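You operate a simulated robot arm through the tools that you are given. There is no shell and no other tool. Be economical: measure what you need, move in short steps, check, and stop when the job is done.

The job below is to be done with a simulated two-armed robot. You get a single attempt, and the scene is never put back.

JOB
Brush the dried ink off tower A's empty roller slide and fit the waves roller.
Fine: use the teal brush on tower A's drain shelf and stand it back in its holder; the roller comes from tower A's rack; slide in, guard shut; the mains stay off. Set down upright: teal brush. What is to be rubbed or washed off counts as gone when no trace of it is left.

It is judged by the outcome, as a careful person would: the job done as asked, and still so three seconds after it is handed in. It fails if anything else is knocked over, pushed out of place, dropped, spilled or broken.

ROBOT AND FRAMES
Two 7-joint arms with two-finger parallel grippers on one trunk, on a base that drives. Base frame: it is fixed to the floor where the robot stands at the start and does not move with it; the origin is under the middle of the robot, x ahead of it, y to its left, z up. Units: mm, rad, N and s.
The left shoulder is at the start at [71, 156, 1255], the right one opposite. With the tool pointing down near the work surface each hand reaches from about 100 to 900 mm from the robot's upright axis, wherever it stands, measured 20 degrees to its own side. Places, roughly: clear guard of tower A [800, -500, 1100]; mains switch of the small control box [-500, 200, 700]; pattern roller [500, -1500, 750]; printing tower A [1400, -800, 900]; roller slide of tower A [1000, -600, 1000]. Payload 3.91 kg a hand.
The tool frame of a hand sits at the grasp point between the pads (the TCP): z along the fingers, y along the line on which they close. The tips reach 30 mm beyond it. Largest opening 110 mm; finger width 20, thickness 10; the body of the gripper, 48 by 112 mm, starts 55 mm behind the TCP.
Orientation is that of the tool frame in the base frame, as a unit quaternion [w, x, y, z]. With the fingers straight down and closing along the base's y, the tool's x points along the base's -x, its y along +y and its z along -z.

CONTROLS
- The arms move only by the tool arm_command. It takes "left_plan", "right_plan" or both (then of equal length, played together; a hand with none holds still); each is text: rows parted by semicolons, each of 7 numbers parted by spaces: the turn, a rotation vector about the base's x, y, z in rad, then the shift along the base's x, y, z in mm, then the closure, from 0 (fully open) to 1 (shut). In form: rx ry rz dx dy dz fingers; .... A call has 1 to 10 rows; each row shifts and turns the commanded pose from where the row before left it. Rows are played at 5 a second. More than 50 mm and 0.15 rad between two rows, or a gripper value outside its range, and nothing of the call is played. Where a pose cannot be reached the arm comes as near as it can. A force on the tool above 90 N (or 10 N above the force at the start of the call, whichever is more), or a blocked arm, ends the call early, and 0.2 s more pass. Each finger travels about 108 mm/s and halts on what it meets, pressing with about 41 N; the grip force reading is that of the motor and also rises with nothing between the fingers. The clock runs only during rows and for 0.2 s after the last one: add rows that do not move to give the fingers time. The reply holds the time, the measured pose of the TCP, the force on the tool along the base axes, the opening and the grip force, in the units named above and with some noise, with the torque about the TCP (base axes, N m) and any sound that the robot's microphone picked up, and new pictures: "pictures" is both (left out), scene, wrist or none (wrist: the cameras of the hands that moved).
- Cameras (640 x 400 px; columns grow to the right, rows downward): "scene" is now at [98.4, 32.3, 1439.6]; the picture's right is [0.55, -0.83, -0.00], its down [-0.77, -0.51, -0.39] and it looks along [0.33, 0.22, -0.92] (base axes); focal length 214 px, centre (320, 200). "left" rides on the left gripper at [72, -17, -103] in its tool frame; the picture's right is [0.23, 0.97, 0.00], its down [-0.76, 0.18, -0.62] and it looks along [-0.61, 0.14, 0.78] (tool axes); focal length 222 px, centre (320, 200). "right" rides on the right gripper at [72, 17, -103] in its tool frame; the picture's right is [-0.23, 0.97, 0.00], its down [-0.76, -0.18, -0.62] and it looks along [-0.61, -0.14, 0.78] (tool axes); focal length 222 px, centre (320, 200). There is no depth. A picture from a camera that has moved, and an enlarged one, comes with that camera's place and axes in the base frame and with its lens.
- move_column(by): slides the trunk up (or, below 0, down) by that many mm; the arms and the scene camera ride with it, the base frame stays. It gives what a move gives, with no picture.
- steer(legs): drives the robot by 1 to 6 legs, each [ahead, left, turn to the left] in mm, mm and rad, along the robot's own axes; the way and the turn of a leg run together, so that a leg with both is an arc; at most 1500 mm and 3.142 rad a leg. The arms and the cameras ride along, it lands a little off, and it stops where it bumps. It gives what a move gives, and a new picture of the scene camera.
- head_to(pan, tilt): turns the head with the scene camera to pan (to the left, within 1.501 rad either way) and tilt (down, from -0.506 to 1.204), counted from straight ahead of the robot. It gives what a move gives, and a new picture of the scene camera.
- close_up(camera, box): a new picture of the part [left, top, right, bottom] of that camera's present view, enlarged. The clock stands still meanwhile.
- finish_job(): hands the job in; it is judged then, once.

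Work in short steps. Places have to be worked out from the pictures, the camera data and where the tool is seen: move nearer, look again, correct. Check each grasp and each placing, and mend what went wrong. You have 120 turns and 260 pictures in all, those below and enlarged ones among them. Open the grippers and draw the arms clear of the work before you hand the job in, unless the task says otherwise; then end with one line.

The tools are called after ">>>" as a command line: name --argument value ..., lists and objects as JSON in quotes. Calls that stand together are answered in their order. arm_command: Moves the arms, as the interface text tells. Its arguments: {"type":"object","properties":{"left_plan":{"type":"string"},"right_plan":{"type":"string"},"pictures":{"type":"string","enum":["both","scene","wrist","none"]}},"required":[]} The other tools are called the same way: move_column (by) slides the trunk up or down; steer (legs) drives the base; head_to (pan, tilt) turns the head that bears the scene camera; close_up (camera, box) takes an enlarged picture of a part of a camera's view; finish_job () hands the job in.

At the start:

```text
time_s: 0.0
left_tool_pos: [787.3, -64.2, 1318.7]
left_tool_rot: [0.0, 0.0, 1.0, 0.0]
left_wrist_force: [0.2, -0.6, -0.5]
left_torque: [0.0, 0.03, 0.01]
left_finger_gap: 110.2
left_finger_force: 0.1
right_tool_pos: [517.0, -672.3, 1392.3]
right_tool_rot: [0.001, 0.0, 1.0, -0.001]
right_wrist_force: [0.0, 0.0, 0.0]
right_torque: [0.01, -0.03, 0.0]
right_finger_gap: 110.1
right_finger_force: 0.1
trunk travel left (down, up): [-700.0, 240.0]
robot x, y, heading: [1.6, 4.8, 0.005]
head pan, tilt: [0.586, 1.168]
```

scene: 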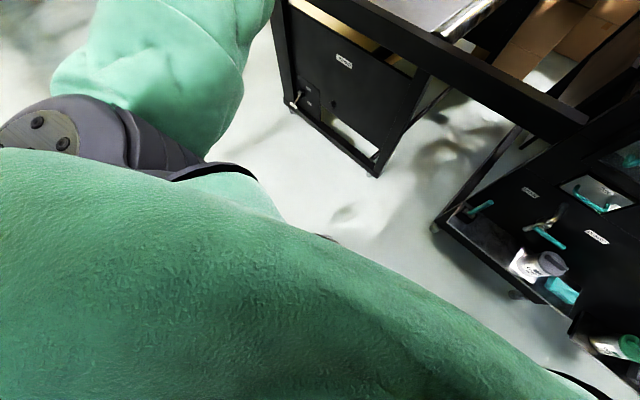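
right: 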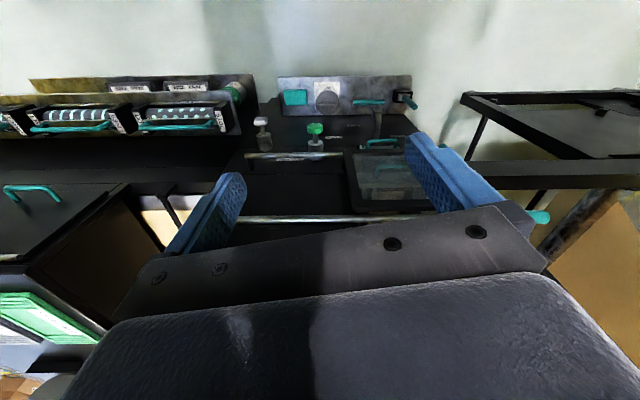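
left: 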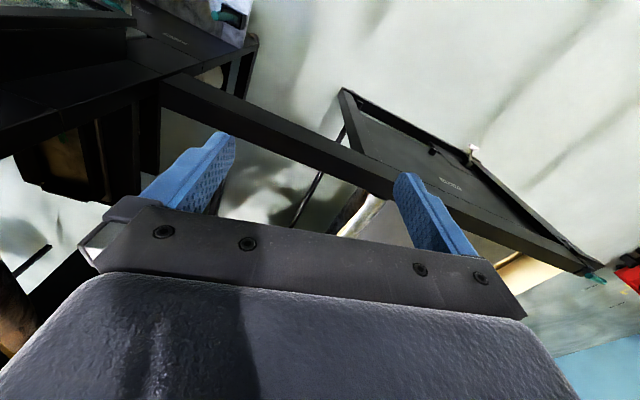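

The head looks left and down; I turn it toward tower A on the right.

>>> head_to --pan -0.5 --tilt 0.6

```text
time_s: 1.3
left_tool_pos: [786.9, -63.5, 1319.1]
left_tool_rot: [0.0, 0.0, 1.0, 0.001]
left_wrist_force: [-0.1, 0.2, -0.9]
left_torque: [0.0, -0.03, 0.01]
left_finger_gap: 110.1
left_finger_force: 0.1
right_tool_pos: [516.8, -672.4, 1393.0]
right_tool_rot: [-0.001, 0.0, 1.0, 0.0]
right_wrist_force: [0.4, 0.0, 0.5]
right_torque: [-0.01, -0.02, 0.0]
right_finger_gap: 109.9
right_finger_force: 0.2
trunk travel left (down, up): [-700.0, 240.0]
robot x, y, heading: [0.2, 0.1, 0.002]
head pan, tilt: [-0.499, 0.6]
camera scene: at [127.4, -42.1, 1482.3], right [-0.48, -0.88, 0.0], down [-0.5, 0.27, -0.82], along [0.72, -0.39, -0.57], focal length 214 px, centre (320, 200)
```

scene: 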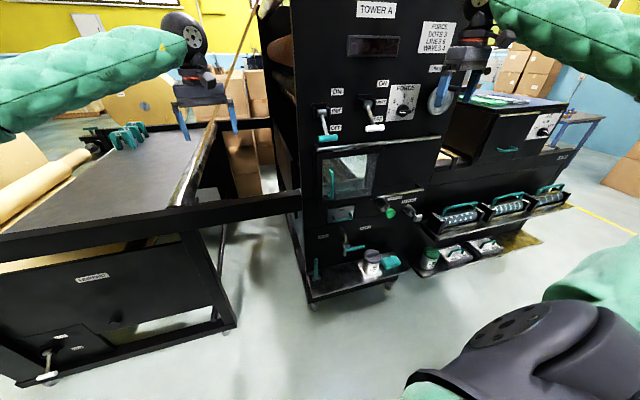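

Tower A is in view. I enlarge its panel and the rack.

>>> close_up --camera "scene" --box '[290, 0, 470, 112]'

>>> close_up --camera "scene" --box '[290, 130, 430, 300]'

>>> close_up --camera "scene" --box '[400, 170, 580, 282]'

```text
3.56 times, centred on (380, 56) of scene
camera zoom: at [127.4, -42.1, 1482.3], right [-0.48, -0.88, 0.0], down [-0.5, 0.27, -0.82], along [0.72, -0.39, -0.57], focal length 763 px, centre (107, 712)
```

zoom: 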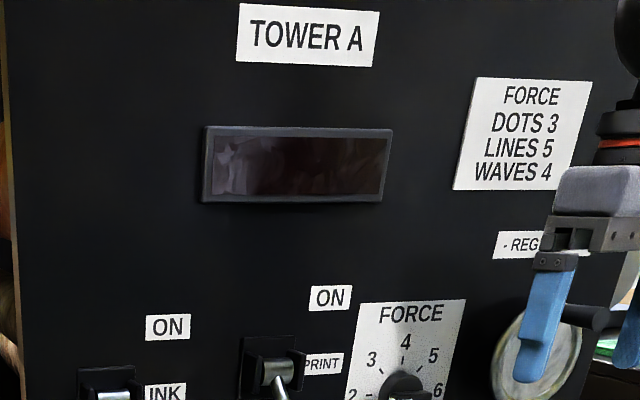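

```text
2.35 times, centred on (360, 215) of scene
camera zoom: at [127.4, -42.1, 1482.3], right [-0.48, -0.88, 0.0], down [-0.5, 0.27, -0.82], along [0.72, -0.39, -0.57], focal length 505 px, centre (226, 165)
```

zoom: 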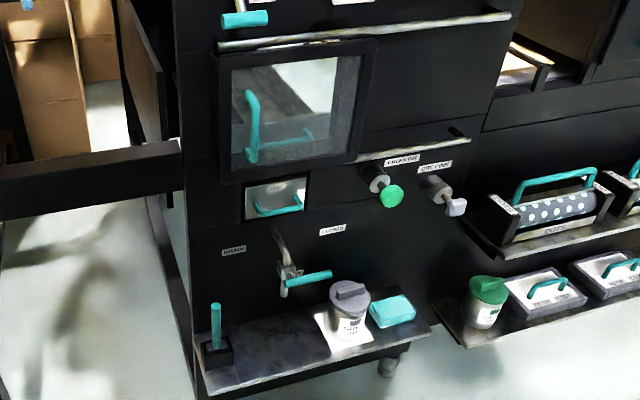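

```text
3.56 times, centred on (490, 226) of scene
camera zoom: at [127.4, -42.1, 1482.3], right [-0.48, -0.88, 0.0], down [-0.5, 0.27, -0.82], along [0.72, -0.39, -0.57], focal length 763 px, centre (-284, 108)
```

zoom: 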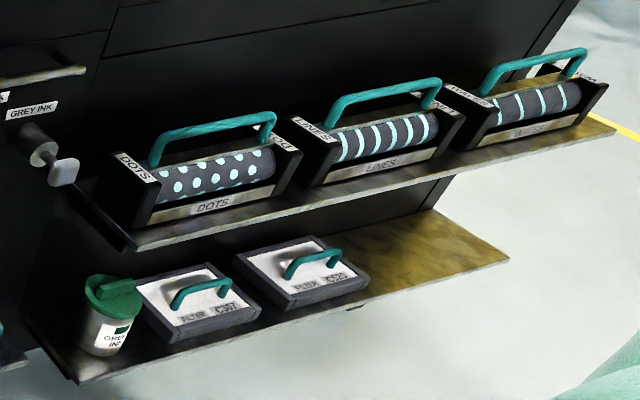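

The guard (glass, vertical teal handle) sits on two rails, with the brush holder at the left of the drain shelf and the waves roller at the far end of the rack. I fold the arms back before driving closer.

>>> arm_command --left_plan "0 0 0 -45 15 0 0;0 0 0 -45 15 0 0;0 0 0 -45 15 0 0;0 0 0 -45 15 0 0;0 0 0 -45 15 0 0;0 0 0 -45 15 0 0;0 0 0 -45 15 0 0;0 0 0 -45 15 0 0;0 0 0 0 0 0 0" --right_plan "0 0 0 -15 25 0 0;0 0 0 -15 25 0 0;0 0 0 -15 25 0 0;0 0 0 -15 25 0 0;0 0 0 -15 25 0 0;0 0 0 -15 25 0 0;0 0 0 -15 25 0 0;0 0 0 -15 25 0 0;0 0 0 0 0 0 0" --pictures "none"

>>> steer --legs '[[0, -450, 0]]'

```text
time_s: 3.3
left_tool_pos: [424.9, 54.4, 1321.9]
left_tool_rot: [-0.001, 0.0, 1.0, 0.001]
left_wrist_force: [0.1, 0.1, 0.0]
left_torque: [-0.02, -0.01, 0.04]
left_finger_gap: 109.7
left_finger_force: 0.2
right_tool_pos: [399.0, -472.7, 1392.1]
right_tool_rot: [-0.001, 0.0, 1.0, 0.0]
right_wrist_force: [0.2, -0.6, 0.0]
right_torque: [0.04, 0.03, -0.01]
right_finger_gap: 110.0
right_finger_force: 0.1
trunk travel left (down, up): [-700.0, 240.0]
robot x, y, heading: [-1.9, 1.3, -0.001]
head pan, tilt: [-0.499, 0.6]
```

```text
time_s: 6.0
left_tool_pos: [421.0, -399.6, 1322.4]
left_tool_rot: [0.0, 0.007, 1.0, 0.0]
left_wrist_force: [-0.3, 0.8, -0.2]
left_torque: [0.02, -0.02, -0.02]
left_finger_gap: 109.9
left_finger_force: 0.1
right_tool_pos: [389.1, -927.6, 1392.3]
right_tool_rot: [0.0, 0.007, 1.0, -0.001]
right_wrist_force: [0.0, -0.9, 0.1]
right_torque: [0.01, -0.04, -0.01]
right_finger_gap: 110.1
right_finger_force: 0.0
trunk travel left (down, up): [-700.0, 240.0]
robot x, y, heading: [-4.9, -447.6, -0.012]
head pan, tilt: [-0.499, 0.6]
camera scene: at [124.0, -493.0, 1482.3], right [-0.49, -0.87, 0.0], down [-0.49, 0.28, -0.82], along [0.72, -0.4, -0.57], focal length 214 px, centre (320, 200)
```

scene: 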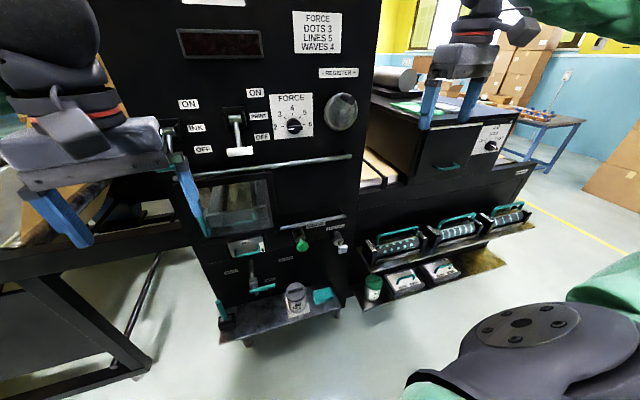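

By triangulation the tower face runs along about (-0.34,-0.94), the guard centre is near (832,-543,1050) and the brush top near (766,-363,620). I drive to about (300,-191) and turn to face it squarely.

>>> steer --legs '[[300, 257, 0], [0, 0, -0.335]]'

>>> head_to --pan -0.15 --tilt 0.75

```text
time_s: 9.6
left_tool_pos: [728.9, -295.3, 1321.5]
left_tool_rot: [0.001, 0.179, 0.984, 0.0]
left_wrist_force: [-0.6, -0.3, 0.0]
left_torque: [-0.01, 0.02, -0.05]
left_finger_gap: 110.1
left_finger_force: 0.2
right_tool_pos: [517.6, -779.8, 1391.8]
right_tool_rot: [0.0, 0.179, 0.984, -0.001]
right_wrist_force: [-0.5, 0.0, 0.7]
right_torque: [0.01, -0.02, 0.0]
right_finger_gap: 109.7
right_finger_force: 0.1
trunk travel left (down, up): [-700.0, 240.0]
robot x, y, heading: [312.8, -198.2, -0.359]
head pan, tilt: [-0.499, 0.6]
camera scene: at [416.6, -281.5, 1482.3], right [-0.76, -0.65, 0.0], down [-0.37, 0.43, -0.82], along [0.54, -0.62, -0.57], focal length 214 px, centre (320, 200)
```

scene: 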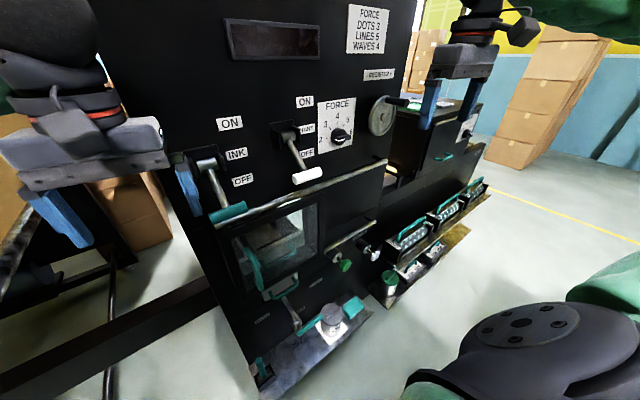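

```text
time_s: 10.4
left_tool_pos: [729.1, -294.8, 1321.6]
left_tool_rot: [0.0, 0.179, 0.984, 0.0]
left_wrist_force: [0.2, 0.0, 0.6]
left_torque: [0.0, -0.01, -0.01]
left_finger_gap: 109.8
left_finger_force: 0.0
right_tool_pos: [517.9, -778.7, 1391.2]
right_tool_rot: [0.0, 0.179, 0.984, 0.0]
right_wrist_force: [0.3, 0.6, 0.1]
right_torque: [0.01, -0.03, 0.01]
right_finger_gap: 110.0
right_finger_force: 0.0
trunk travel left (down, up): [-700.0, 240.0]
robot x, y, heading: [312.1, -196.8, -0.357]
head pan, tilt: [-0.15, 0.75]
camera scene: at [431.6, -254.8, 1469.5], right [-0.49, -0.87, 0.0], down [-0.59, 0.33, -0.73], along [0.64, -0.36, -0.68], focal length 214 px, centre (320, 200)
```

scene: 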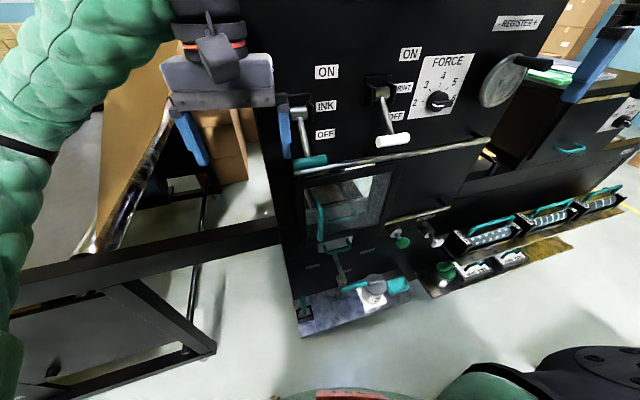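

The left hand is close to the ink lever; I draw it back and then lower the trunk to get level with the guard.

>>> arm_command --left_plan "0 0 0 -40 15 0 0;0 0 0 -40 15 0 0;0 0 0 -40 15 0 0;0 0 0 -40 15 0 0;0 0 0 -40 15 0 0" --right_plan "0 0 0 -20 20 0 0;0 0 0 -20 20 0 0;0 0 0 -20 20 0 0;0 0 0 -20 20 0 0;0 0 0 0 0 0 0" --pictures "none"

>>> move_column --by -250

>>> head_to --pan -0.1 --tilt 0.5

>>> close_up --camera "scene" --box '[240, 80, 480, 320]'

```text
time_s: 11.6
left_tool_pos: [544.6, -252.6, 1354.7]
left_tool_rot: [-0.001, 0.179, 0.984, 0.001]
left_wrist_force: [0.3, 0.5, -0.2]
left_torque: [0.07, 0.0, 0.01]
left_finger_gap: 110.0
left_finger_force: 0.0
left hand out of reach, approached as far as the arm can: row 3, 4, 5
right_tool_pos: [435.3, -700.4, 1391.0]
right_tool_rot: [0.001, 0.179, 0.984, 0.001]
right_wrist_force: [-0.6, -0.6, -0.8]
right_torque: [0.0, 0.03, -0.01]
right_finger_gap: 110.1
right_finger_force: 0.1
trunk travel left (down, up): [-700.0, 240.0]
robot x, y, heading: [316.6, -196.5, -0.357]
head pan, tilt: [-0.15, 0.75]
```

```text
time_s: 14.2
left_tool_pos: [544.5, -252.3, 1105.0]
left_tool_rot: [0.0, 0.179, 0.984, 0.0]
left_wrist_force: [-0.4, 0.0, 0.0]
left_torque: [-0.03, 0.03, 0.03]
left_finger_gap: 109.9
left_finger_force: 0.0
right_tool_pos: [437.1, -699.1, 1142.6]
right_tool_rot: [0.001, 0.178, 0.984, 0.001]
right_wrist_force: [-0.1, -1.4, -0.2]
right_torque: [0.03, 0.03, -0.02]
right_finger_gap: 110.3
right_finger_force: 0.0
trunk travel left (down, up): [-450.0, 490.0]
robot x, y, heading: [312.4, -200.4, -0.361]
head pan, tilt: [-0.15, 0.75]
```

```text
time_s: 15.0
left_tool_pos: [544.9, -252.7, 1104.1]
left_tool_rot: [0.0, 0.178, 0.984, 0.0]
left_wrist_force: [-0.4, -0.3, -0.4]
left_torque: [-0.01, 0.05, 0.0]
left_finger_gap: 110.4
left_finger_force: 0.1
right_tool_pos: [435.7, -699.0, 1141.1]
right_tool_rot: [0.0, 0.178, 0.984, 0.001]
right_wrist_force: [-0.5, -0.5, 0.3]
right_torque: [-0.02, 0.03, 0.01]
right_finger_gap: 110.1
right_finger_force: 0.0
trunk travel left (down, up): [-450.0, 490.0]
robot x, y, heading: [310.6, -198.3, -0.355]
head pan, tilt: [-0.099, 0.499]
camera scene: at [440.5, -254.7, 1241.4], right [-0.44, -0.9, 0.0], down [-0.43, 0.21, -0.88], along [0.79, -0.39, -0.48], focal length 214 px, centre (320, 200)
```

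scene: 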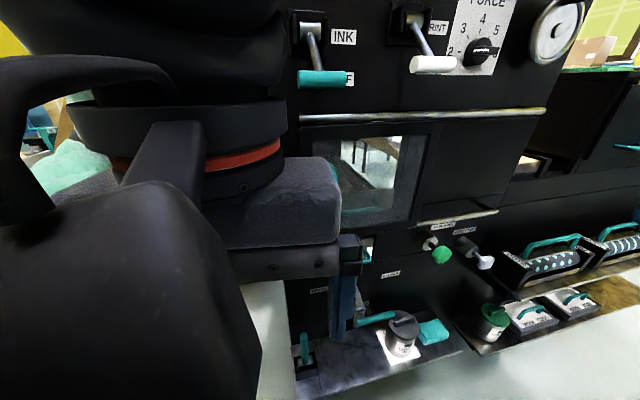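

```text
1.67 times, centred on (360, 200) of scene
camera zoom: at [440.5, -254.7, 1241.4], right [-0.44, -0.9, 0.0], down [-0.43, 0.21, -0.88], along [0.79, -0.39, -0.48], focal length 358 px, centre (253, 200)
```

zoom: 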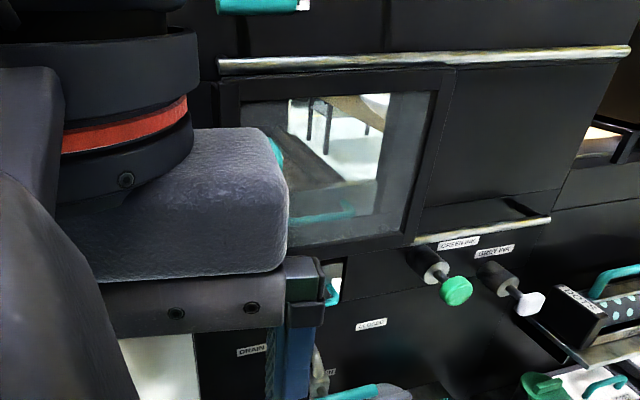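

The left hand blocks the view; I move it up and to the left.

>>> arm_command --left_plan "0 0 0 0 40 25 0;0 0 0 0 40 25 0;0 0 0 0 40 25 0;0 0 0 0 40 25 0;0 0 0 0 40 25 0;0 0 0 0 40 25 0;0 0 0 0 40 25 0" --pictures "none"

>>> head_to --pan -0.1 --tilt 0.6

>>> close_up --camera "scene" --box '[270, 70, 430, 170]'

```text
time_s: 15.3
left_tool_pos: [550.1, -229.3, 1120.0]
left_tool_rot: [0.003, 0.171, 0.985, 0.004]
left_wrist_force: [16.8, -24.0, -25.0]
left_torque: [2.25, -0.59, 2.12]
left_finger_gap: 109.8
left_finger_force: 0.0
left hand out of reach, approached as far as the arm can: row 1
right_tool_pos: [437.0, -697.5, 1141.8]
right_tool_rot: [0.001, 0.179, 0.984, -0.001]
right_wrist_force: [-0.1, 0.1, -0.5]
right_torque: [-0.02, -0.02, -0.02]
right_finger_gap: 109.8
right_finger_force: 0.1
trunk travel left (down, up): [-450.0, 490.0]
robot x, y, heading: [311.2, -195.9, -0.36]
head pan, tilt: [-0.099, 0.499]
stopped in row 1 (left hand): the force on the tool passed its limit at 159 N (the readings are from after the stop); the commanded pose is now the measured one
```

```text
time_s: 16.0
left_tool_pos: [548.6, -229.8, 1119.7]
left_tool_rot: [0.004, 0.172, 0.985, 0.006]
left_wrist_force: [57.9, -23.1, -91.7]
left_torque: [0.83, -2.79, 1.18]
left_finger_gap: 109.9
left_finger_force: 0.0
right_tool_pos: [435.8, -697.7, 1142.0]
right_tool_rot: [0.0, 0.179, 0.984, 0.0]
right_wrist_force: [0.9, -0.5, 1.0]
right_torque: [-0.02, 0.0, 0.01]
right_finger_gap: 110.1
right_finger_force: 0.0
trunk travel left (down, up): [-450.0, 490.0]
robot x, y, heading: [312.8, -193.9, -0.36]
head pan, tilt: [-0.099, 0.6]
camera scene: at [441.7, -251.3, 1240.2], right [-0.41, -0.91, 0.0], down [-0.45, 0.2, -0.87], along [0.8, -0.35, -0.49], focal length 214 px, centre (320, 200)
```

scene: 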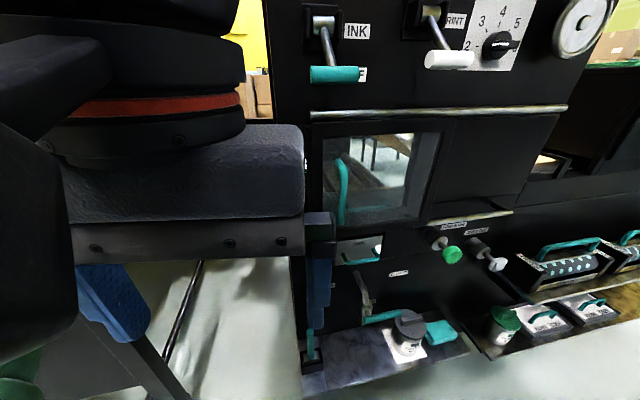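

```text
4.00 times, centred on (350, 120) of scene
camera zoom: at [441.7, -251.3, 1240.2], right [-0.41, -0.91, 0.0], down [-0.45, 0.2, -0.87], along [0.8, -0.35, -0.49], focal length 858 px, centre (200, 520)
```

zoom: 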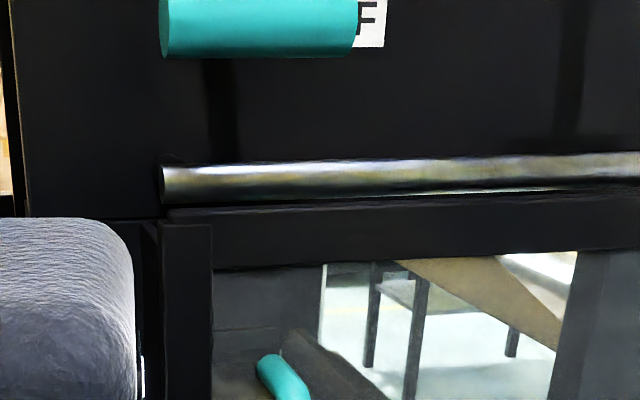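

The left hand is pressing on something, likely the robot's own head; I back it off along the reaction force.

>>> arm_command --left_plan "0 0 0 15 -8 -20 0;0 0 0 15 -8 -20 0;0 0 0 10 0 -20 0" --pictures "both"

```text
time_s: 16.8
left_tool_pos: [595.3, -259.9, 1078.5]
left_tool_rot: [0.002, 0.172, 0.985, 0.003]
left_wrist_force: [0.4, 0.1, 0.9]
left_torque: [0.01, 0.02, 0.0]
left_finger_gap: 109.8
left_finger_force: 0.1
left hand out of reach, approached as far as the arm can: row 1, 2, 3
right_tool_pos: [437.3, -699.8, 1140.9]
right_tool_rot: [-0.001, 0.179, 0.984, 0.0]
right_wrist_force: [0.2, 0.0, -0.3]
right_torque: [-0.02, 0.01, -0.02]
right_finger_gap: 109.9
right_finger_force: 0.2
trunk travel left (down, up): [-450.0, 490.0]
robot x, y, heading: [318.0, -197.1, -0.361]
head pan, tilt: [-0.099, 0.6]
camera scene: at [438.9, -253.3, 1232.3], right [-0.44, -0.9, 0.0], down [-0.51, 0.25, -0.82], along [0.74, -0.37, -0.57], focal length 214 px, centre (320, 200)
camera left: at [520.1, -251.2, 1179.7], right [0.12, 0.99, 0.01], down [0.77, -0.09, 0.63], along [0.62, -0.07, -0.78], focal length 222 px, centre (320, 200)
```

scene: 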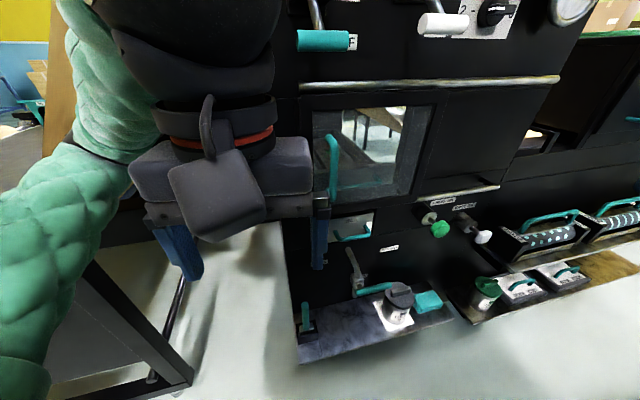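
left: 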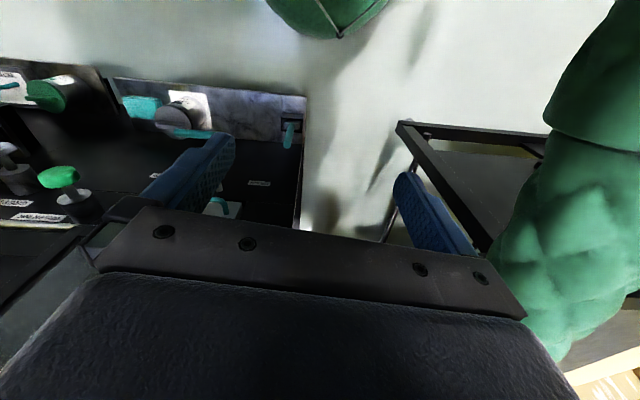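

Clear now. I shift the left hand to the left at the same height, out of the view of the guard.

>>> arm_command --left_plan "0 0 0 10 35 0 0;0 0 0 10 35 0 0;0 0 0 5 35 5 0;0 0 0 5 35 5 0;0 0 0 0 35 5 0;0 0 0 0 35 5 0" --pictures "scene"

>>> close_up --camera "scene" --box '[270, 70, 510, 250]'

>>> close_up --camera "scene" --box '[270, 220, 470, 370]'

```text
time_s: 18.2
left_tool_pos: [655.5, -85.0, 1148.6]
left_tool_rot: [0.003, 0.173, 0.985, 0.003]
left_wrist_force: [0.0, 0.4, -0.2]
left_torque: [-0.03, 0.01, 0.0]
left_finger_gap: 109.8
left_finger_force: 0.0
left hand out of reach, approached as far as the arm can: row 1, 2, 3, 4, 5, 6
right_tool_pos: [434.9, -695.7, 1142.6]
right_tool_rot: [0.001, 0.18, 0.984, -0.001]
right_wrist_force: [-0.1, 0.1, 0.6]
right_torque: [0.0, -0.03, 0.0]
right_finger_gap: 110.1
right_finger_force: 0.0
trunk travel left (down, up): [-450.0, 490.0]
robot x, y, heading: [311.6, -196.3, -0.364]
head pan, tilt: [-0.099, 0.6]
camera scene: at [437.5, -251.7, 1232.5], right [-0.44, -0.9, 0.0], down [-0.51, 0.25, -0.83], along [0.74, -0.37, -0.56], focal length 214 px, centre (320, 200)
```

scene: 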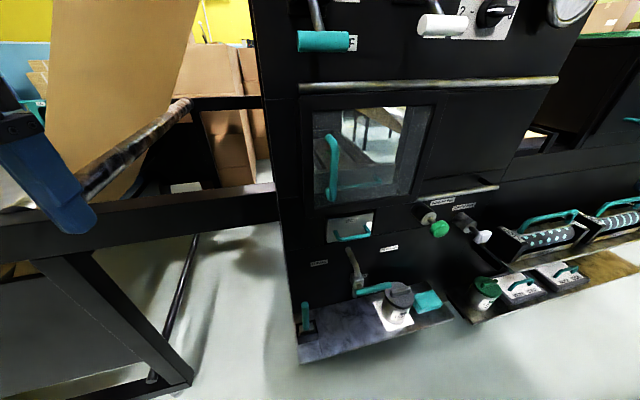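

```text
2.22 times, centred on (390, 160) of scene
camera zoom: at [437.5, -251.7, 1232.5], right [-0.44, -0.9, 0.0], down [-0.51, 0.25, -0.83], along [0.74, -0.37, -0.56], focal length 477 px, centre (164, 289)
```

zoom: 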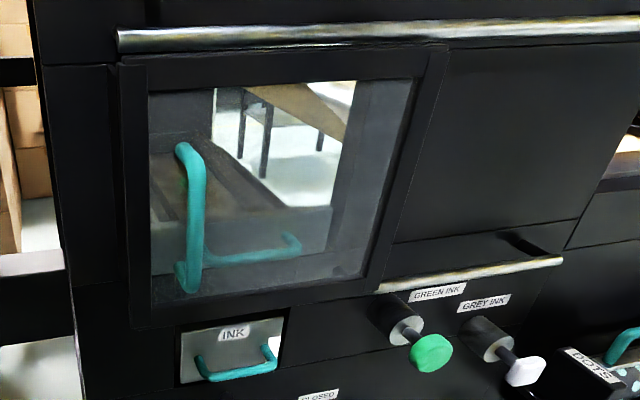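

```text
2.67 times, centred on (370, 295) of scene
camera zoom: at [437.5, -251.7, 1232.5], right [-0.44, -0.9, 0.0], down [-0.51, 0.25, -0.83], along [0.74, -0.37, -0.56], focal length 572 px, centre (187, -53)
```

zoom: 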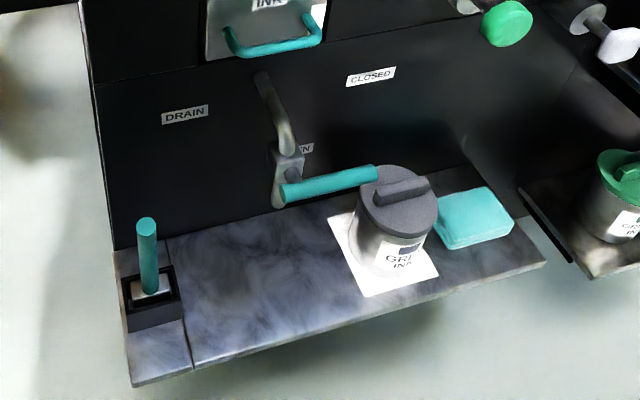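

The guard handle is judged to stand at about (808,-461), z 950–1096. I turn the right hand so its fingers point forward at the tower.

>>> arm_command --right_plan "-0.0525 -0.1400 0 10 15 -11 0;-0.0525 -0.1400 0 10 15 -11 0;-0.0525 -0.1400 0 10 15 -11 0;-0.0525 -0.1400 0 10 15 -11 0;-0.0525 -0.1400 0 10 15 -11 0;-0.0525 -0.1400 0 10 15 -11 0;-0.0525 -0.1400 0 10 15 -11 0;-0.0525 -0.1400 0 10 15 -11 0;-0.0525 -0.1400 0 10 15 -11 0;-0.0525 -0.1400 0 10 15 -11 0" --pictures "both"

```text
time_s: 20.4
left_tool_pos: [655.6, -87.3, 1148.1]
left_tool_rot: [0.003, 0.173, 0.985, 0.004]
left_wrist_force: [0.1, 0.3, -0.1]
left_torque: [-0.01, -0.01, -0.01]
left_finger_gap: 109.8
left_finger_force: 0.0
right_tool_pos: [638.9, -709.5, 1292.2]
right_tool_rot: [0.669, 0.13, 0.722, -0.12]
right_wrist_force: [0.3, 0.3, 0.7]
right_torque: [0.0, -0.02, 0.0]
right_finger_gap: 110.2
right_finger_force: 0.0
right hand out of reach, approached as far as the arm can: row 2, 3, 4, 5, 6, 7, 8, 9, 10
trunk travel left (down, up): [-450.0, 490.0]
robot x, y, heading: [314.0, -193.6, -0.358]
head pan, tilt: [-0.099, 0.6]
camera scene: at [439.2, -253.5, 1232.2], right [-0.44, -0.9, 0.0], down [-0.51, 0.25, -0.82], along [0.74, -0.37, -0.57], focal length 214 px, centre (320, 200)
camera right: at [543.2, -656.1, 1227.2], right [0.36, 0.91, 0.23], down [-0.59, 0.03, 0.81], along [0.72, -0.42, 0.55], focal length 222 px, centre (320, 200)
```

scene: 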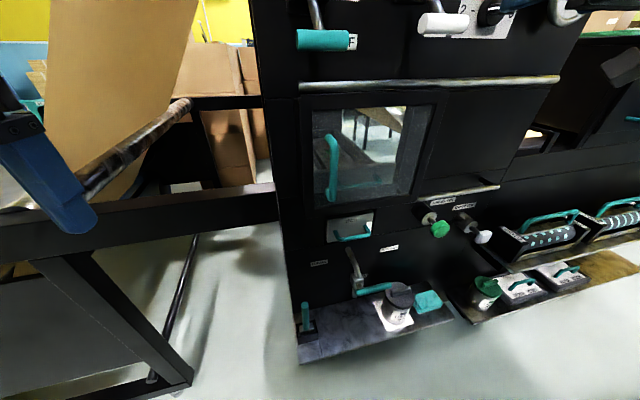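
right: 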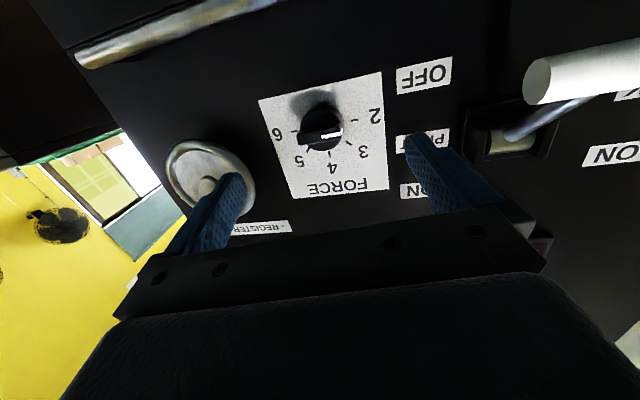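

The forward-pointing hand can't fold back close to the shoulder, so it wandered up near the panel. I back the robot off by 220 mm to give the arm room.

>>> steer --legs '[[-220, 0, 0]]'

```text
time_s: 22.1
left_tool_pos: [453.7, -10.6, 1149.3]
left_tool_rot: [0.003, 0.168, 0.986, 0.005]
left_wrist_force: [-0.6, -0.1, -0.3]
left_torque: [-0.01, -0.01, -0.01]
left_finger_gap: 110.0
left_finger_force: 0.1
right_tool_pos: [439.9, -631.3, 1291.9]
right_tool_rot: [0.67, 0.129, 0.722, -0.12]
right_wrist_force: [-1.1, -0.9, 0.6]
right_torque: [0.02, 0.0, 0.03]
right_finger_gap: 110.1
right_finger_force: 0.0
trunk travel left (down, up): [-450.0, 490.0]
robot x, y, heading: [113.5, -123.8, -0.356]
head pan, tilt: [-0.099, 0.6]
camera scene: at [237.5, -177.5, 1232.6], right [-0.44, -0.9, 0.0], down [-0.51, 0.25, -0.83], along [0.74, -0.36, -0.56], focal length 214 px, centre (320, 200)
```

scene: 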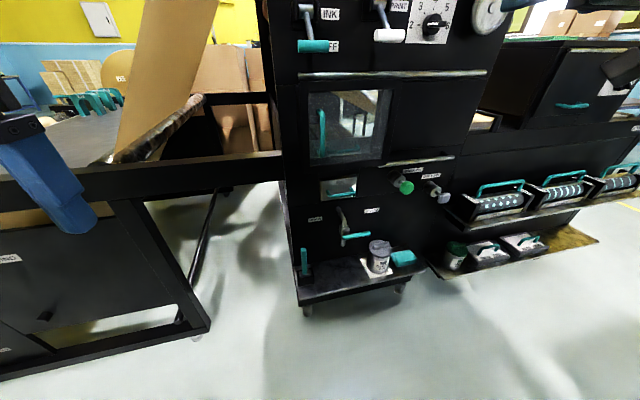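

Now there is room. I finish the pitch and bring the right hand in front of the guard handle.

>>> arm_command --right_plan "-0.014 -0.036 0 27 23 -29 0;-0.014 -0.036 0 27 23 -29 0;0 0 0 27 23 -29 0;0 0 0 27 23 -29 0;0 0 0 27 23 -29 0;0 0 0 27 23 -29 0;0 0 0 27 23 -29 0;0 0 0 27 23 -29 0;0 0 0 27 23 -29 0;0 0 0 0 0 0 0" --pictures "both"

```text
time_s: 24.0
left_tool_pos: [450.7, -16.6, 1150.3]
left_tool_rot: [0.004, 0.173, 0.985, 0.005]
left_wrist_force: [0.5, -0.9, 0.2]
left_torque: [0.01, 0.03, 0.0]
left_finger_gap: 109.7
left_finger_force: 0.1
right_tool_pos: [699.0, -475.8, 1096.0]
right_tool_rot: [0.702, 0.134, 0.688, -0.127]
right_wrist_force: [-58.2, -31.8, 20.9]
right_torque: [0.86, -0.49, 1.61]
right_finger_gap: 84.7
right_finger_force: 0.0
right hand out of reach, approached as far as the arm can: row 1, 2, 3, 4
trunk travel left (down, up): [-450.0, 490.0]
robot x, y, heading: [116.3, -127.0, -0.36]
head pan, tilt: [-0.099, 0.6]
stopped in row 9 (right hand): the force on the tool passed its limit at 102 N (the readings are from after the stop); the commanded pose is now the measured one
camera scene: at [232.3, -182.5, 1232.9], right [-0.44, -0.9, 0.0], down [-0.5, 0.25, -0.83], along [0.74, -0.36, -0.56], focal length 214 px, centre (320, 200)
camera right: at [610.2, -421.9, 1022.0], right [0.35, 0.91, 0.24], down [-0.66, 0.06, 0.75], along [0.66, -0.42, 0.62], focal length 222 px, centre (320, 200)
```

scene: 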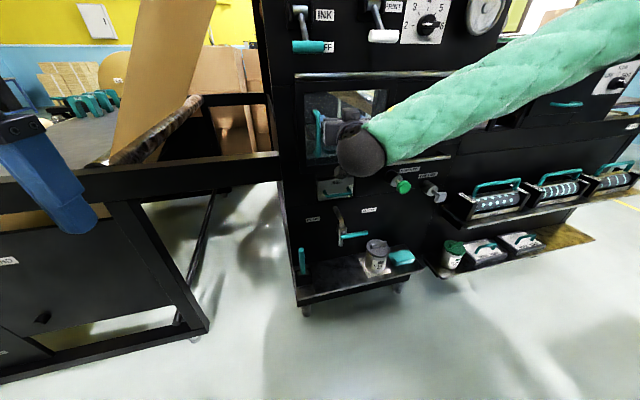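
right: 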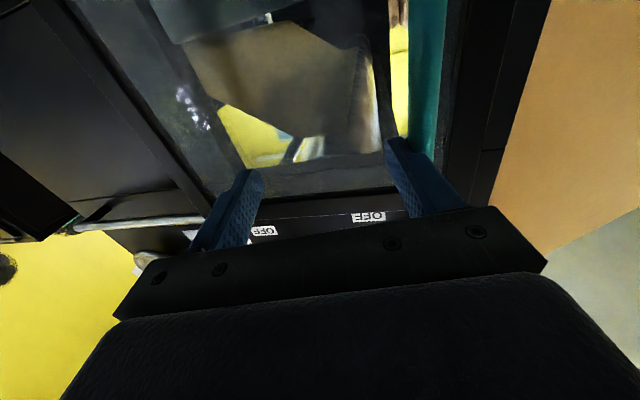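

The left finger met the handle sooner than I expected: the handle seems to be near (735,-425). I back off 70 mm and look again.

>>> arm_command --right_plan "0 0 0 -33 12 0 0;0 0 0 -33 12 0 0;0 0 0 0 0 0 0" --pictures "both"

>>> close_up --camera "scene" --box '[270, 60, 430, 180]'

```text
time_s: 24.8
left_tool_pos: [455.2, -12.7, 1148.6]
left_tool_rot: [0.002, 0.171, 0.985, 0.003]
left_wrist_force: [0.3, -0.4, -0.4]
left_torque: [0.04, -0.01, -0.04]
left_finger_gap: 109.9
left_finger_force: 0.1
right_tool_pos: [656.9, -445.7, 1096.5]
right_tool_rot: [0.699, 0.13, 0.691, -0.127]
right_wrist_force: [0.4, -0.8, 0.0]
right_torque: [0.01, 0.01, 0.0]
right_finger_gap: 110.1
right_finger_force: 0.0
right hand out of reach, approached as far as the arm can: row 2
trunk travel left (down, up): [-450.0, 490.0]
robot x, y, heading: [112.8, -122.0, -0.355]
head pan, tilt: [-0.099, 0.6]
camera scene: at [238.4, -180.1, 1232.0], right [-0.44, -0.9, 0.0], down [-0.51, 0.25, -0.82], along [0.74, -0.36, -0.57], focal length 214 px, centre (320, 200)
camera right: at [567.5, -392.6, 1022.9], right [0.34, 0.91, 0.23], down [-0.65, 0.05, 0.75], along [0.67, -0.41, 0.61], focal length 222 px, centre (320, 200)
```

scene: 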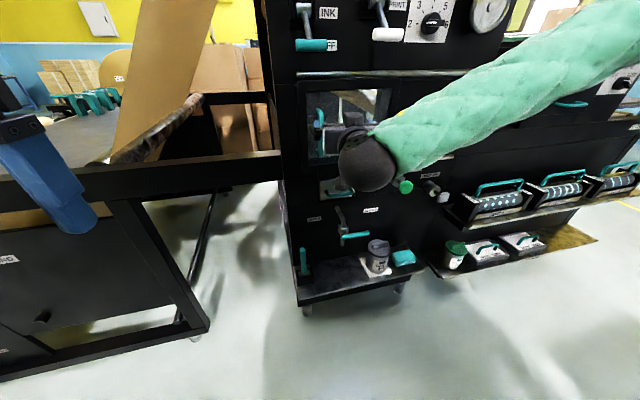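
right: 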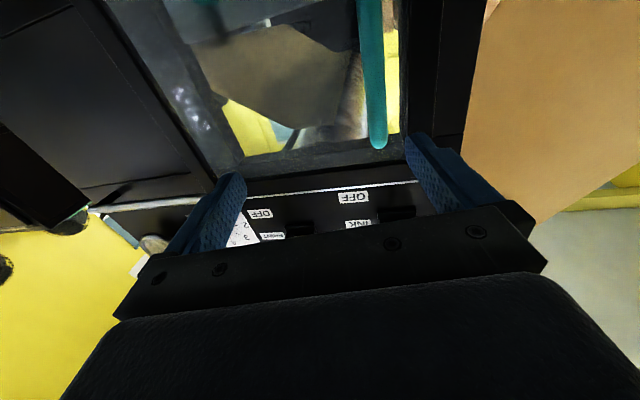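

```text
3.33 times, centred on (350, 120) of scene
camera zoom: at [238.4, -180.1, 1232.0], right [-0.44, -0.9, 0.0], down [-0.51, 0.25, -0.82], along [0.74, -0.36, -0.57], focal length 715 px, centre (220, 467)
```

zoom: 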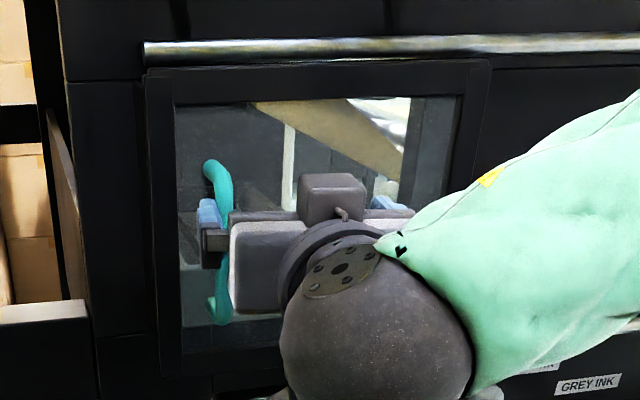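

Triangulated: handle at (742,-423), z 994–1114. I align the hand 75 mm in front of it.

>>> arm_command --right_plan "0 0 0 3 17 -14 0;0 0 0 3 17 -14 0;0 0 0 4 17 -14 0;0 0 0 0 0 0 0" --pictures "wrist"

```text
time_s: 25.8
left_tool_pos: [454.3, -11.1, 1148.7]
left_tool_rot: [0.003, 0.17, 0.985, 0.004]
left_wrist_force: [-0.2, -0.5, 0.1]
left_torque: [0.0, -0.03, -0.02]
left_finger_gap: 110.2
left_finger_force: 0.0
right_tool_pos: [666.8, -393.4, 1056.0]
right_tool_rot: [0.7, 0.13, 0.69, -0.128]
right_wrist_force: [0.0, -0.4, 0.3]
right_torque: [0.03, 0.03, 0.0]
right_finger_gap: 110.1
right_finger_force: 0.0
trunk travel left (down, up): [-450.0, 490.0]
robot x, y, heading: [114.6, -122.3, -0.358]
head pan, tilt: [-0.099, 0.6]
camera right: at [578.3, -340.5, 982.1], right [0.34, 0.91, 0.23], down [-0.66, 0.06, 0.75], along [0.67, -0.41, 0.62], focal length 222 px, centre (320, 200)
```

right: 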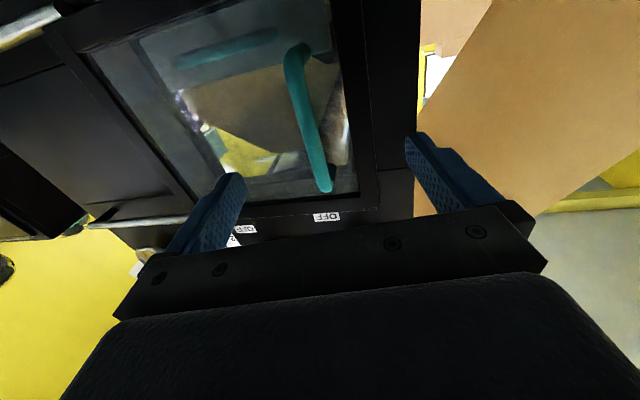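

The handle is between the fingers. I advance 70 mm and then close.

>>> arm_command --right_plan "0 0 0 24 -9 0 0;0 0 0 24 -9 0 0;0 0 0 23 -8 0 0;0 0 0 0 0 0 0;0 0 0 0 0 0 0.9;0 0 0 0 0 0 0.9;0 0 0 0 0 0 0.9;0 0 0 0 0 0 0.9" --pictures "both"

```text
time_s: 27.6
left_tool_pos: [454.6, -13.6, 1149.8]
left_tool_rot: [0.003, 0.171, 0.985, 0.005]
left_wrist_force: [-0.2, 0.1, 0.1]
left_torque: [0.02, 0.0, -0.02]
left_finger_gap: 110.2
left_finger_force: 0.0
right_tool_pos: [735.7, -422.7, 1054.0]
right_tool_rot: [0.7, 0.131, 0.691, -0.127]
right_wrist_force: [-7.0, -19.2, 0.7]
right_torque: [-0.2, 0.12, 0.07]
right_finger_gap: 21.1
right_finger_force: 10.0
trunk travel left (down, up): [-450.0, 490.0]
robot x, y, heading: [113.9, -122.3, -0.355]
head pan, tilt: [-0.099, 0.6]
camera scene: at [237.7, -181.1, 1232.3], right [-0.44, -0.9, 0.0], down [-0.51, 0.25, -0.82], along [0.74, -0.36, -0.57], focal length 214 px, centre (320, 200)
camera right: at [646.7, -369.4, 980.8], right [0.35, 0.91, 0.24], down [-0.66, 0.06, 0.75], along [0.67, -0.41, 0.62], focal length 222 px, centre (320, 200)
```

scene: 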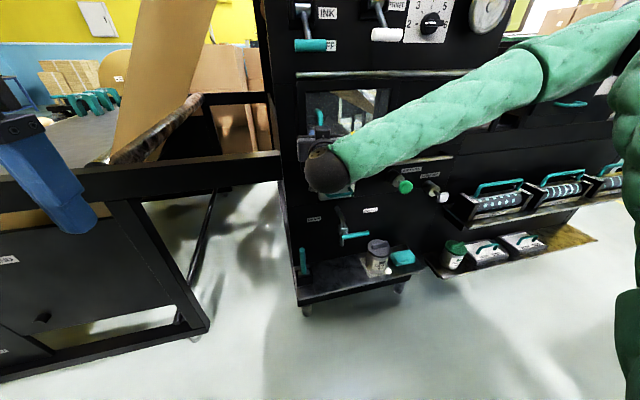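
right: 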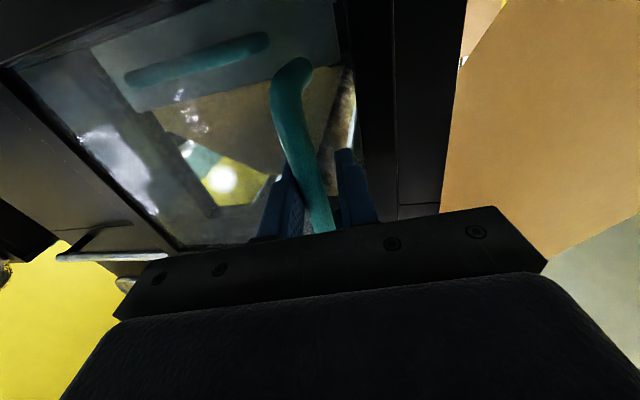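

The handle is held (gap 21). I slide the guard to the right along the face.

>>> arm_command --right_plan "0 0 0 -7 -19 0 0.82;0 0 0 -7 -19 0 0.82;0 0 0 -7 -19 0 0.82;0 0 0 -7 -19 0 0.82;0 0 0 -7 -19 0 0.82;0 0 0 0 0 0 0.82" --pictures "both"

```text
time_s: 29.0
left_tool_pos: [456.1, -11.9, 1147.9]
left_tool_rot: [0.002, 0.171, 0.985, 0.004]
left_wrist_force: [0.5, -0.3, 0.1]
left_torque: [-0.01, -0.02, 0.03]
left_finger_gap: 109.8
left_finger_force: 0.1
right_tool_pos: [703.8, -513.5, 1054.3]
right_tool_rot: [0.7, 0.13, 0.69, -0.127]
right_wrist_force: [0.0, 0.1, 0.5]
right_torque: [0.0, -0.01, 0.01]
right_finger_gap: 19.6
right_finger_force: 0.2
trunk travel left (down, up): [-450.0, 490.0]
robot x, y, heading: [106.9, -119.7, -0.357]
head pan, tilt: [-0.099, 0.6]
camera scene: at [238.8, -178.6, 1232.3], right [-0.44, -0.9, 0.0], down [-0.51, 0.25, -0.82], along [0.74, -0.36, -0.57], focal length 214 px, centre (320, 200)
camera right: at [615.7, -461.6, 981.6], right [0.34, 0.91, 0.23], down [-0.66, 0.06, 0.75], along [0.67, -0.41, 0.62], focal length 222 px, centre (320, 200)
```

scene: 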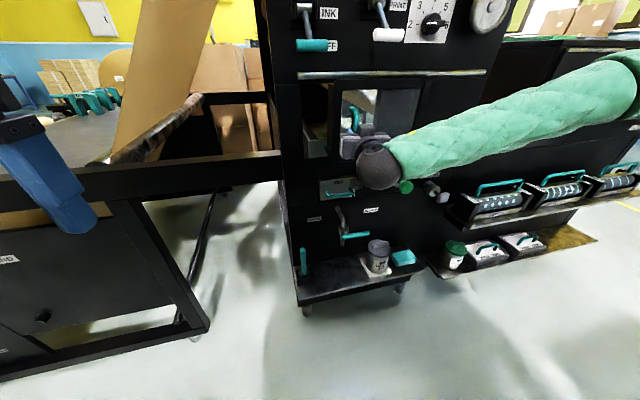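
right: 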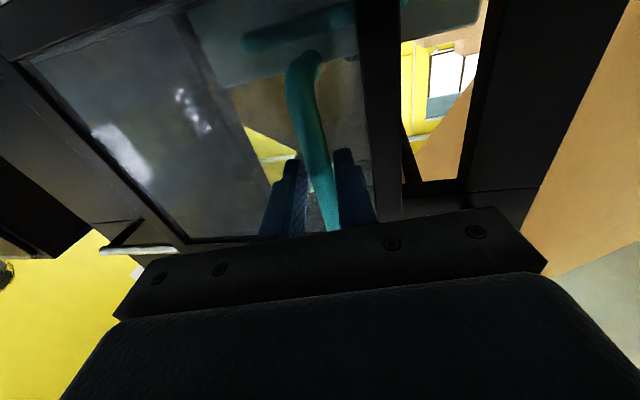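

It glides freely. I continue to the right.

>>> arm_command --right_plan "0 0 0 -7 -20 0 0.82;0 0 0 -7 -20 0 0.82;0 0 0 -7 -20 0 0.82;0 0 0 -7 -20 0 0.82;0 0 0 -7 -20 0 0.82;0 0 0 -7 -20 0 0.82;0 0 0 -7 -20 0 0.82;0 0 0 -7 -20 0 0.82;0 0 0 -7 -20 0 0.82" --pictures "scene"

```text
time_s: 31.0
left_tool_pos: [456.3, -8.0, 1147.1]
left_tool_rot: [0.002, 0.17, 0.986, 0.002]
left_wrist_force: [-0.2, 0.5, -0.7]
left_torque: [-0.02, -0.01, -0.04]
left_finger_gap: 110.2
left_finger_force: 0.0
right_tool_pos: [643.3, -687.6, 1055.1]
right_tool_rot: [0.699, 0.126, 0.692, -0.126]
right_wrist_force: [9.0, 26.8, -9.1]
right_torque: [-0.14, 0.37, 0.87]
right_finger_gap: 33.4
right_finger_force: 13.8
trunk travel left (down, up): [-450.0, 490.0]
robot x, y, heading: [107.2, -123.3, -0.349]
head pan, tilt: [-0.099, 0.6]
camera scene: at [240.1, -175.5, 1232.1], right [-0.44, -0.9, 0.0], down [-0.51, 0.25, -0.82], along [0.74, -0.36, -0.57], focal length 214 px, centre (320, 200)
```

scene: 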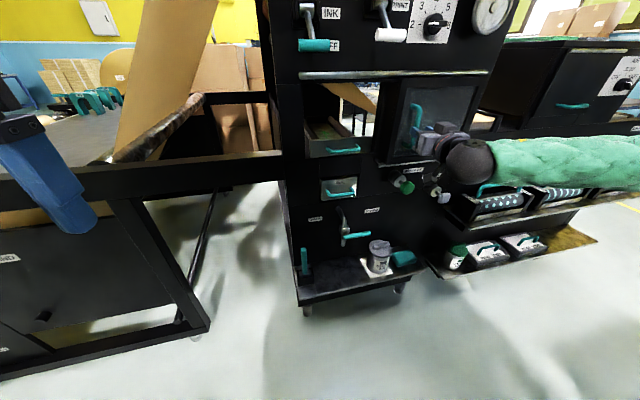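

The guard is at its end stop, open. I release and back the hand off.

>>> arm_command --right_plan "0 0 0 2 5 0 0.6;0 0 0 0 0 0 0.2;0 0 0 0 0 0 0.2;0 0 0 -30 11 0 0.2;0 0 0 -30 11 0 0.2;0 0 0 -30 11 0 0.2;0 0 0 -10 30 20 0;0 0 0 0 0 0 0" --pictures "none"

>>> close_up --camera "scene" --box '[270, 60, 510, 210]'

>>> close_up --camera "right" --box '[0, 0, 640, 400]'

```text
time_s: 32.8
left_tool_pos: [454.6, -13.7, 1149.5]
left_tool_rot: [0.004, 0.172, 0.985, 0.003]
left_wrist_force: [0.4, -0.2, 0.5]
left_torque: [0.01, -0.01, -0.02]
left_finger_gap: 109.9
left_finger_force: 0.1
right_tool_pos: [590.3, -664.0, 1084.7]
right_tool_rot: [0.701, 0.13, 0.69, -0.126]
right_wrist_force: [-0.5, -0.4, -0.7]
right_torque: [0.04, 0.0, 0.0]
right_finger_gap: 110.3
right_finger_force: 0.0
right hand out of reach, approached as far as the arm can: row 5, 6, 7
trunk travel left (down, up): [-450.0, 490.0]
robot x, y, heading: [112.0, -124.3, -0.357]
head pan, tilt: [-0.099, 0.6]
```

```text
2.67 times, centred on (390, 135) of scene
camera zoom: at [237.7, -180.2, 1232.3], right [-0.44, -0.9, 0.0], down [-0.51, 0.25, -0.82], along [0.74, -0.36, -0.57], focal length 572 px, centre (133, 373)
```

zoom: 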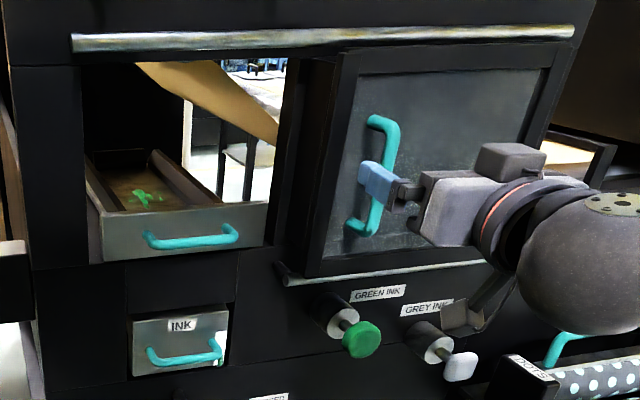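

```text
1.00 times, centred on (320, 200) of right (not enlarged: the box is as wide or as high as the picture)
camera zoom: at [500.7, -611.6, 1012.1], right [0.34, 0.91, 0.23], down [-0.66, 0.05, 0.75], along [0.67, -0.41, 0.62], focal length 222 px, centre (320, 200)
```

zoom: 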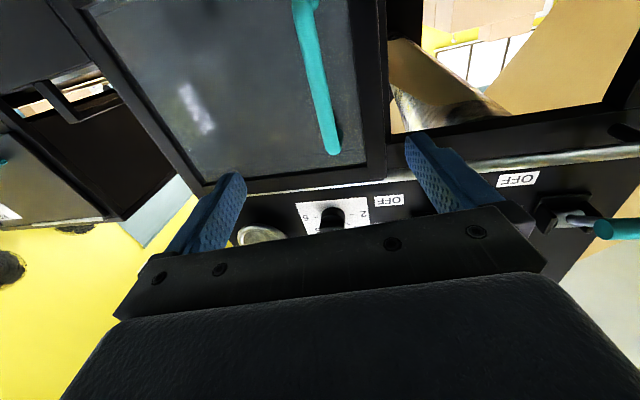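

The slide tray is visible with green ink on its floor, and its handle bar is horizontal near (764,-511,993). I roll the right hand a quarter turn so the fingers close vertically, moving in front of that handle.

>>> arm_command --right_plan "0.1357 -0.051 0 7 17 -9 0;0.1357 -0.051 0 7 17 -9 0;0.1357 -0.051 0 7 17 -9 0;0.1357 -0.051 0 7 17 -9 0;0.1357 -0.051 0 7 17 -9 0;0.1357 -0.051 0 7 17 -9 0;0.1357 -0.051 0 7 17 -9 0;0.1357 -0.051 0 7 17 -9 0;0.1357 -0.051 0 7 17 -9 0;0.1357 -0.051 0 7 17 -9 0" --pictures "both"

```text
time_s: 35.0
left_tool_pos: [456.1, -10.8, 1147.7]
left_tool_rot: [0.002, 0.17, 0.985, 0.004]
left_wrist_force: [0.3, -0.7, 0.3]
left_torque: [-0.02, 0.02, 0.01]
left_finger_gap: 110.0
left_finger_force: 0.0
right_tool_pos: [651.3, -549.7, 1086.4]
right_tool_rot: [0.612, 0.546, 0.46, 0.338]
right_wrist_force: [0.2, -0.7, 0.3]
right_torque: [0.01, -0.01, -0.02]
right_finger_gap: 110.1
right_finger_force: 0.0
right hand out of reach, approached as far as the arm can: row 1, 2, 5, 9, 10
trunk travel left (down, up): [-450.0, 490.0]
robot x, y, heading: [113.5, -121.3, -0.361]
head pan, tilt: [-0.099, 0.6]
camera scene: at [239.9, -178.4, 1232.1], right [-0.44, -0.9, 0.0], down [-0.51, 0.25, -0.82], along [0.74, -0.36, -0.57], focal length 214 px, centre (320, 200)
camera right: at [582.2, -442.9, 1091.7], right [0.01, -0.04, 1.0], down [-0.86, -0.51, -0.01], along [0.51, -0.86, -0.04], focal length 222 px, centre (320, 200)
```

scene: 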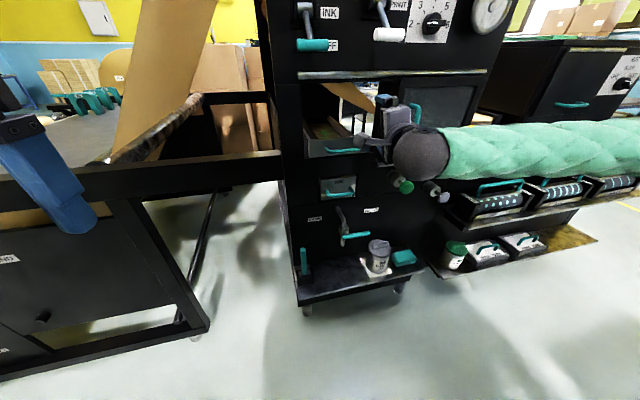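
right: 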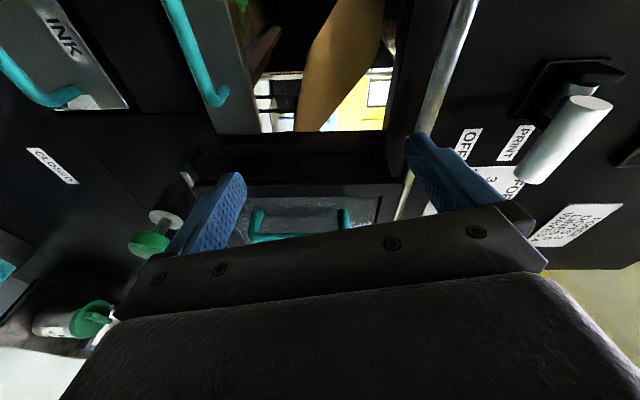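

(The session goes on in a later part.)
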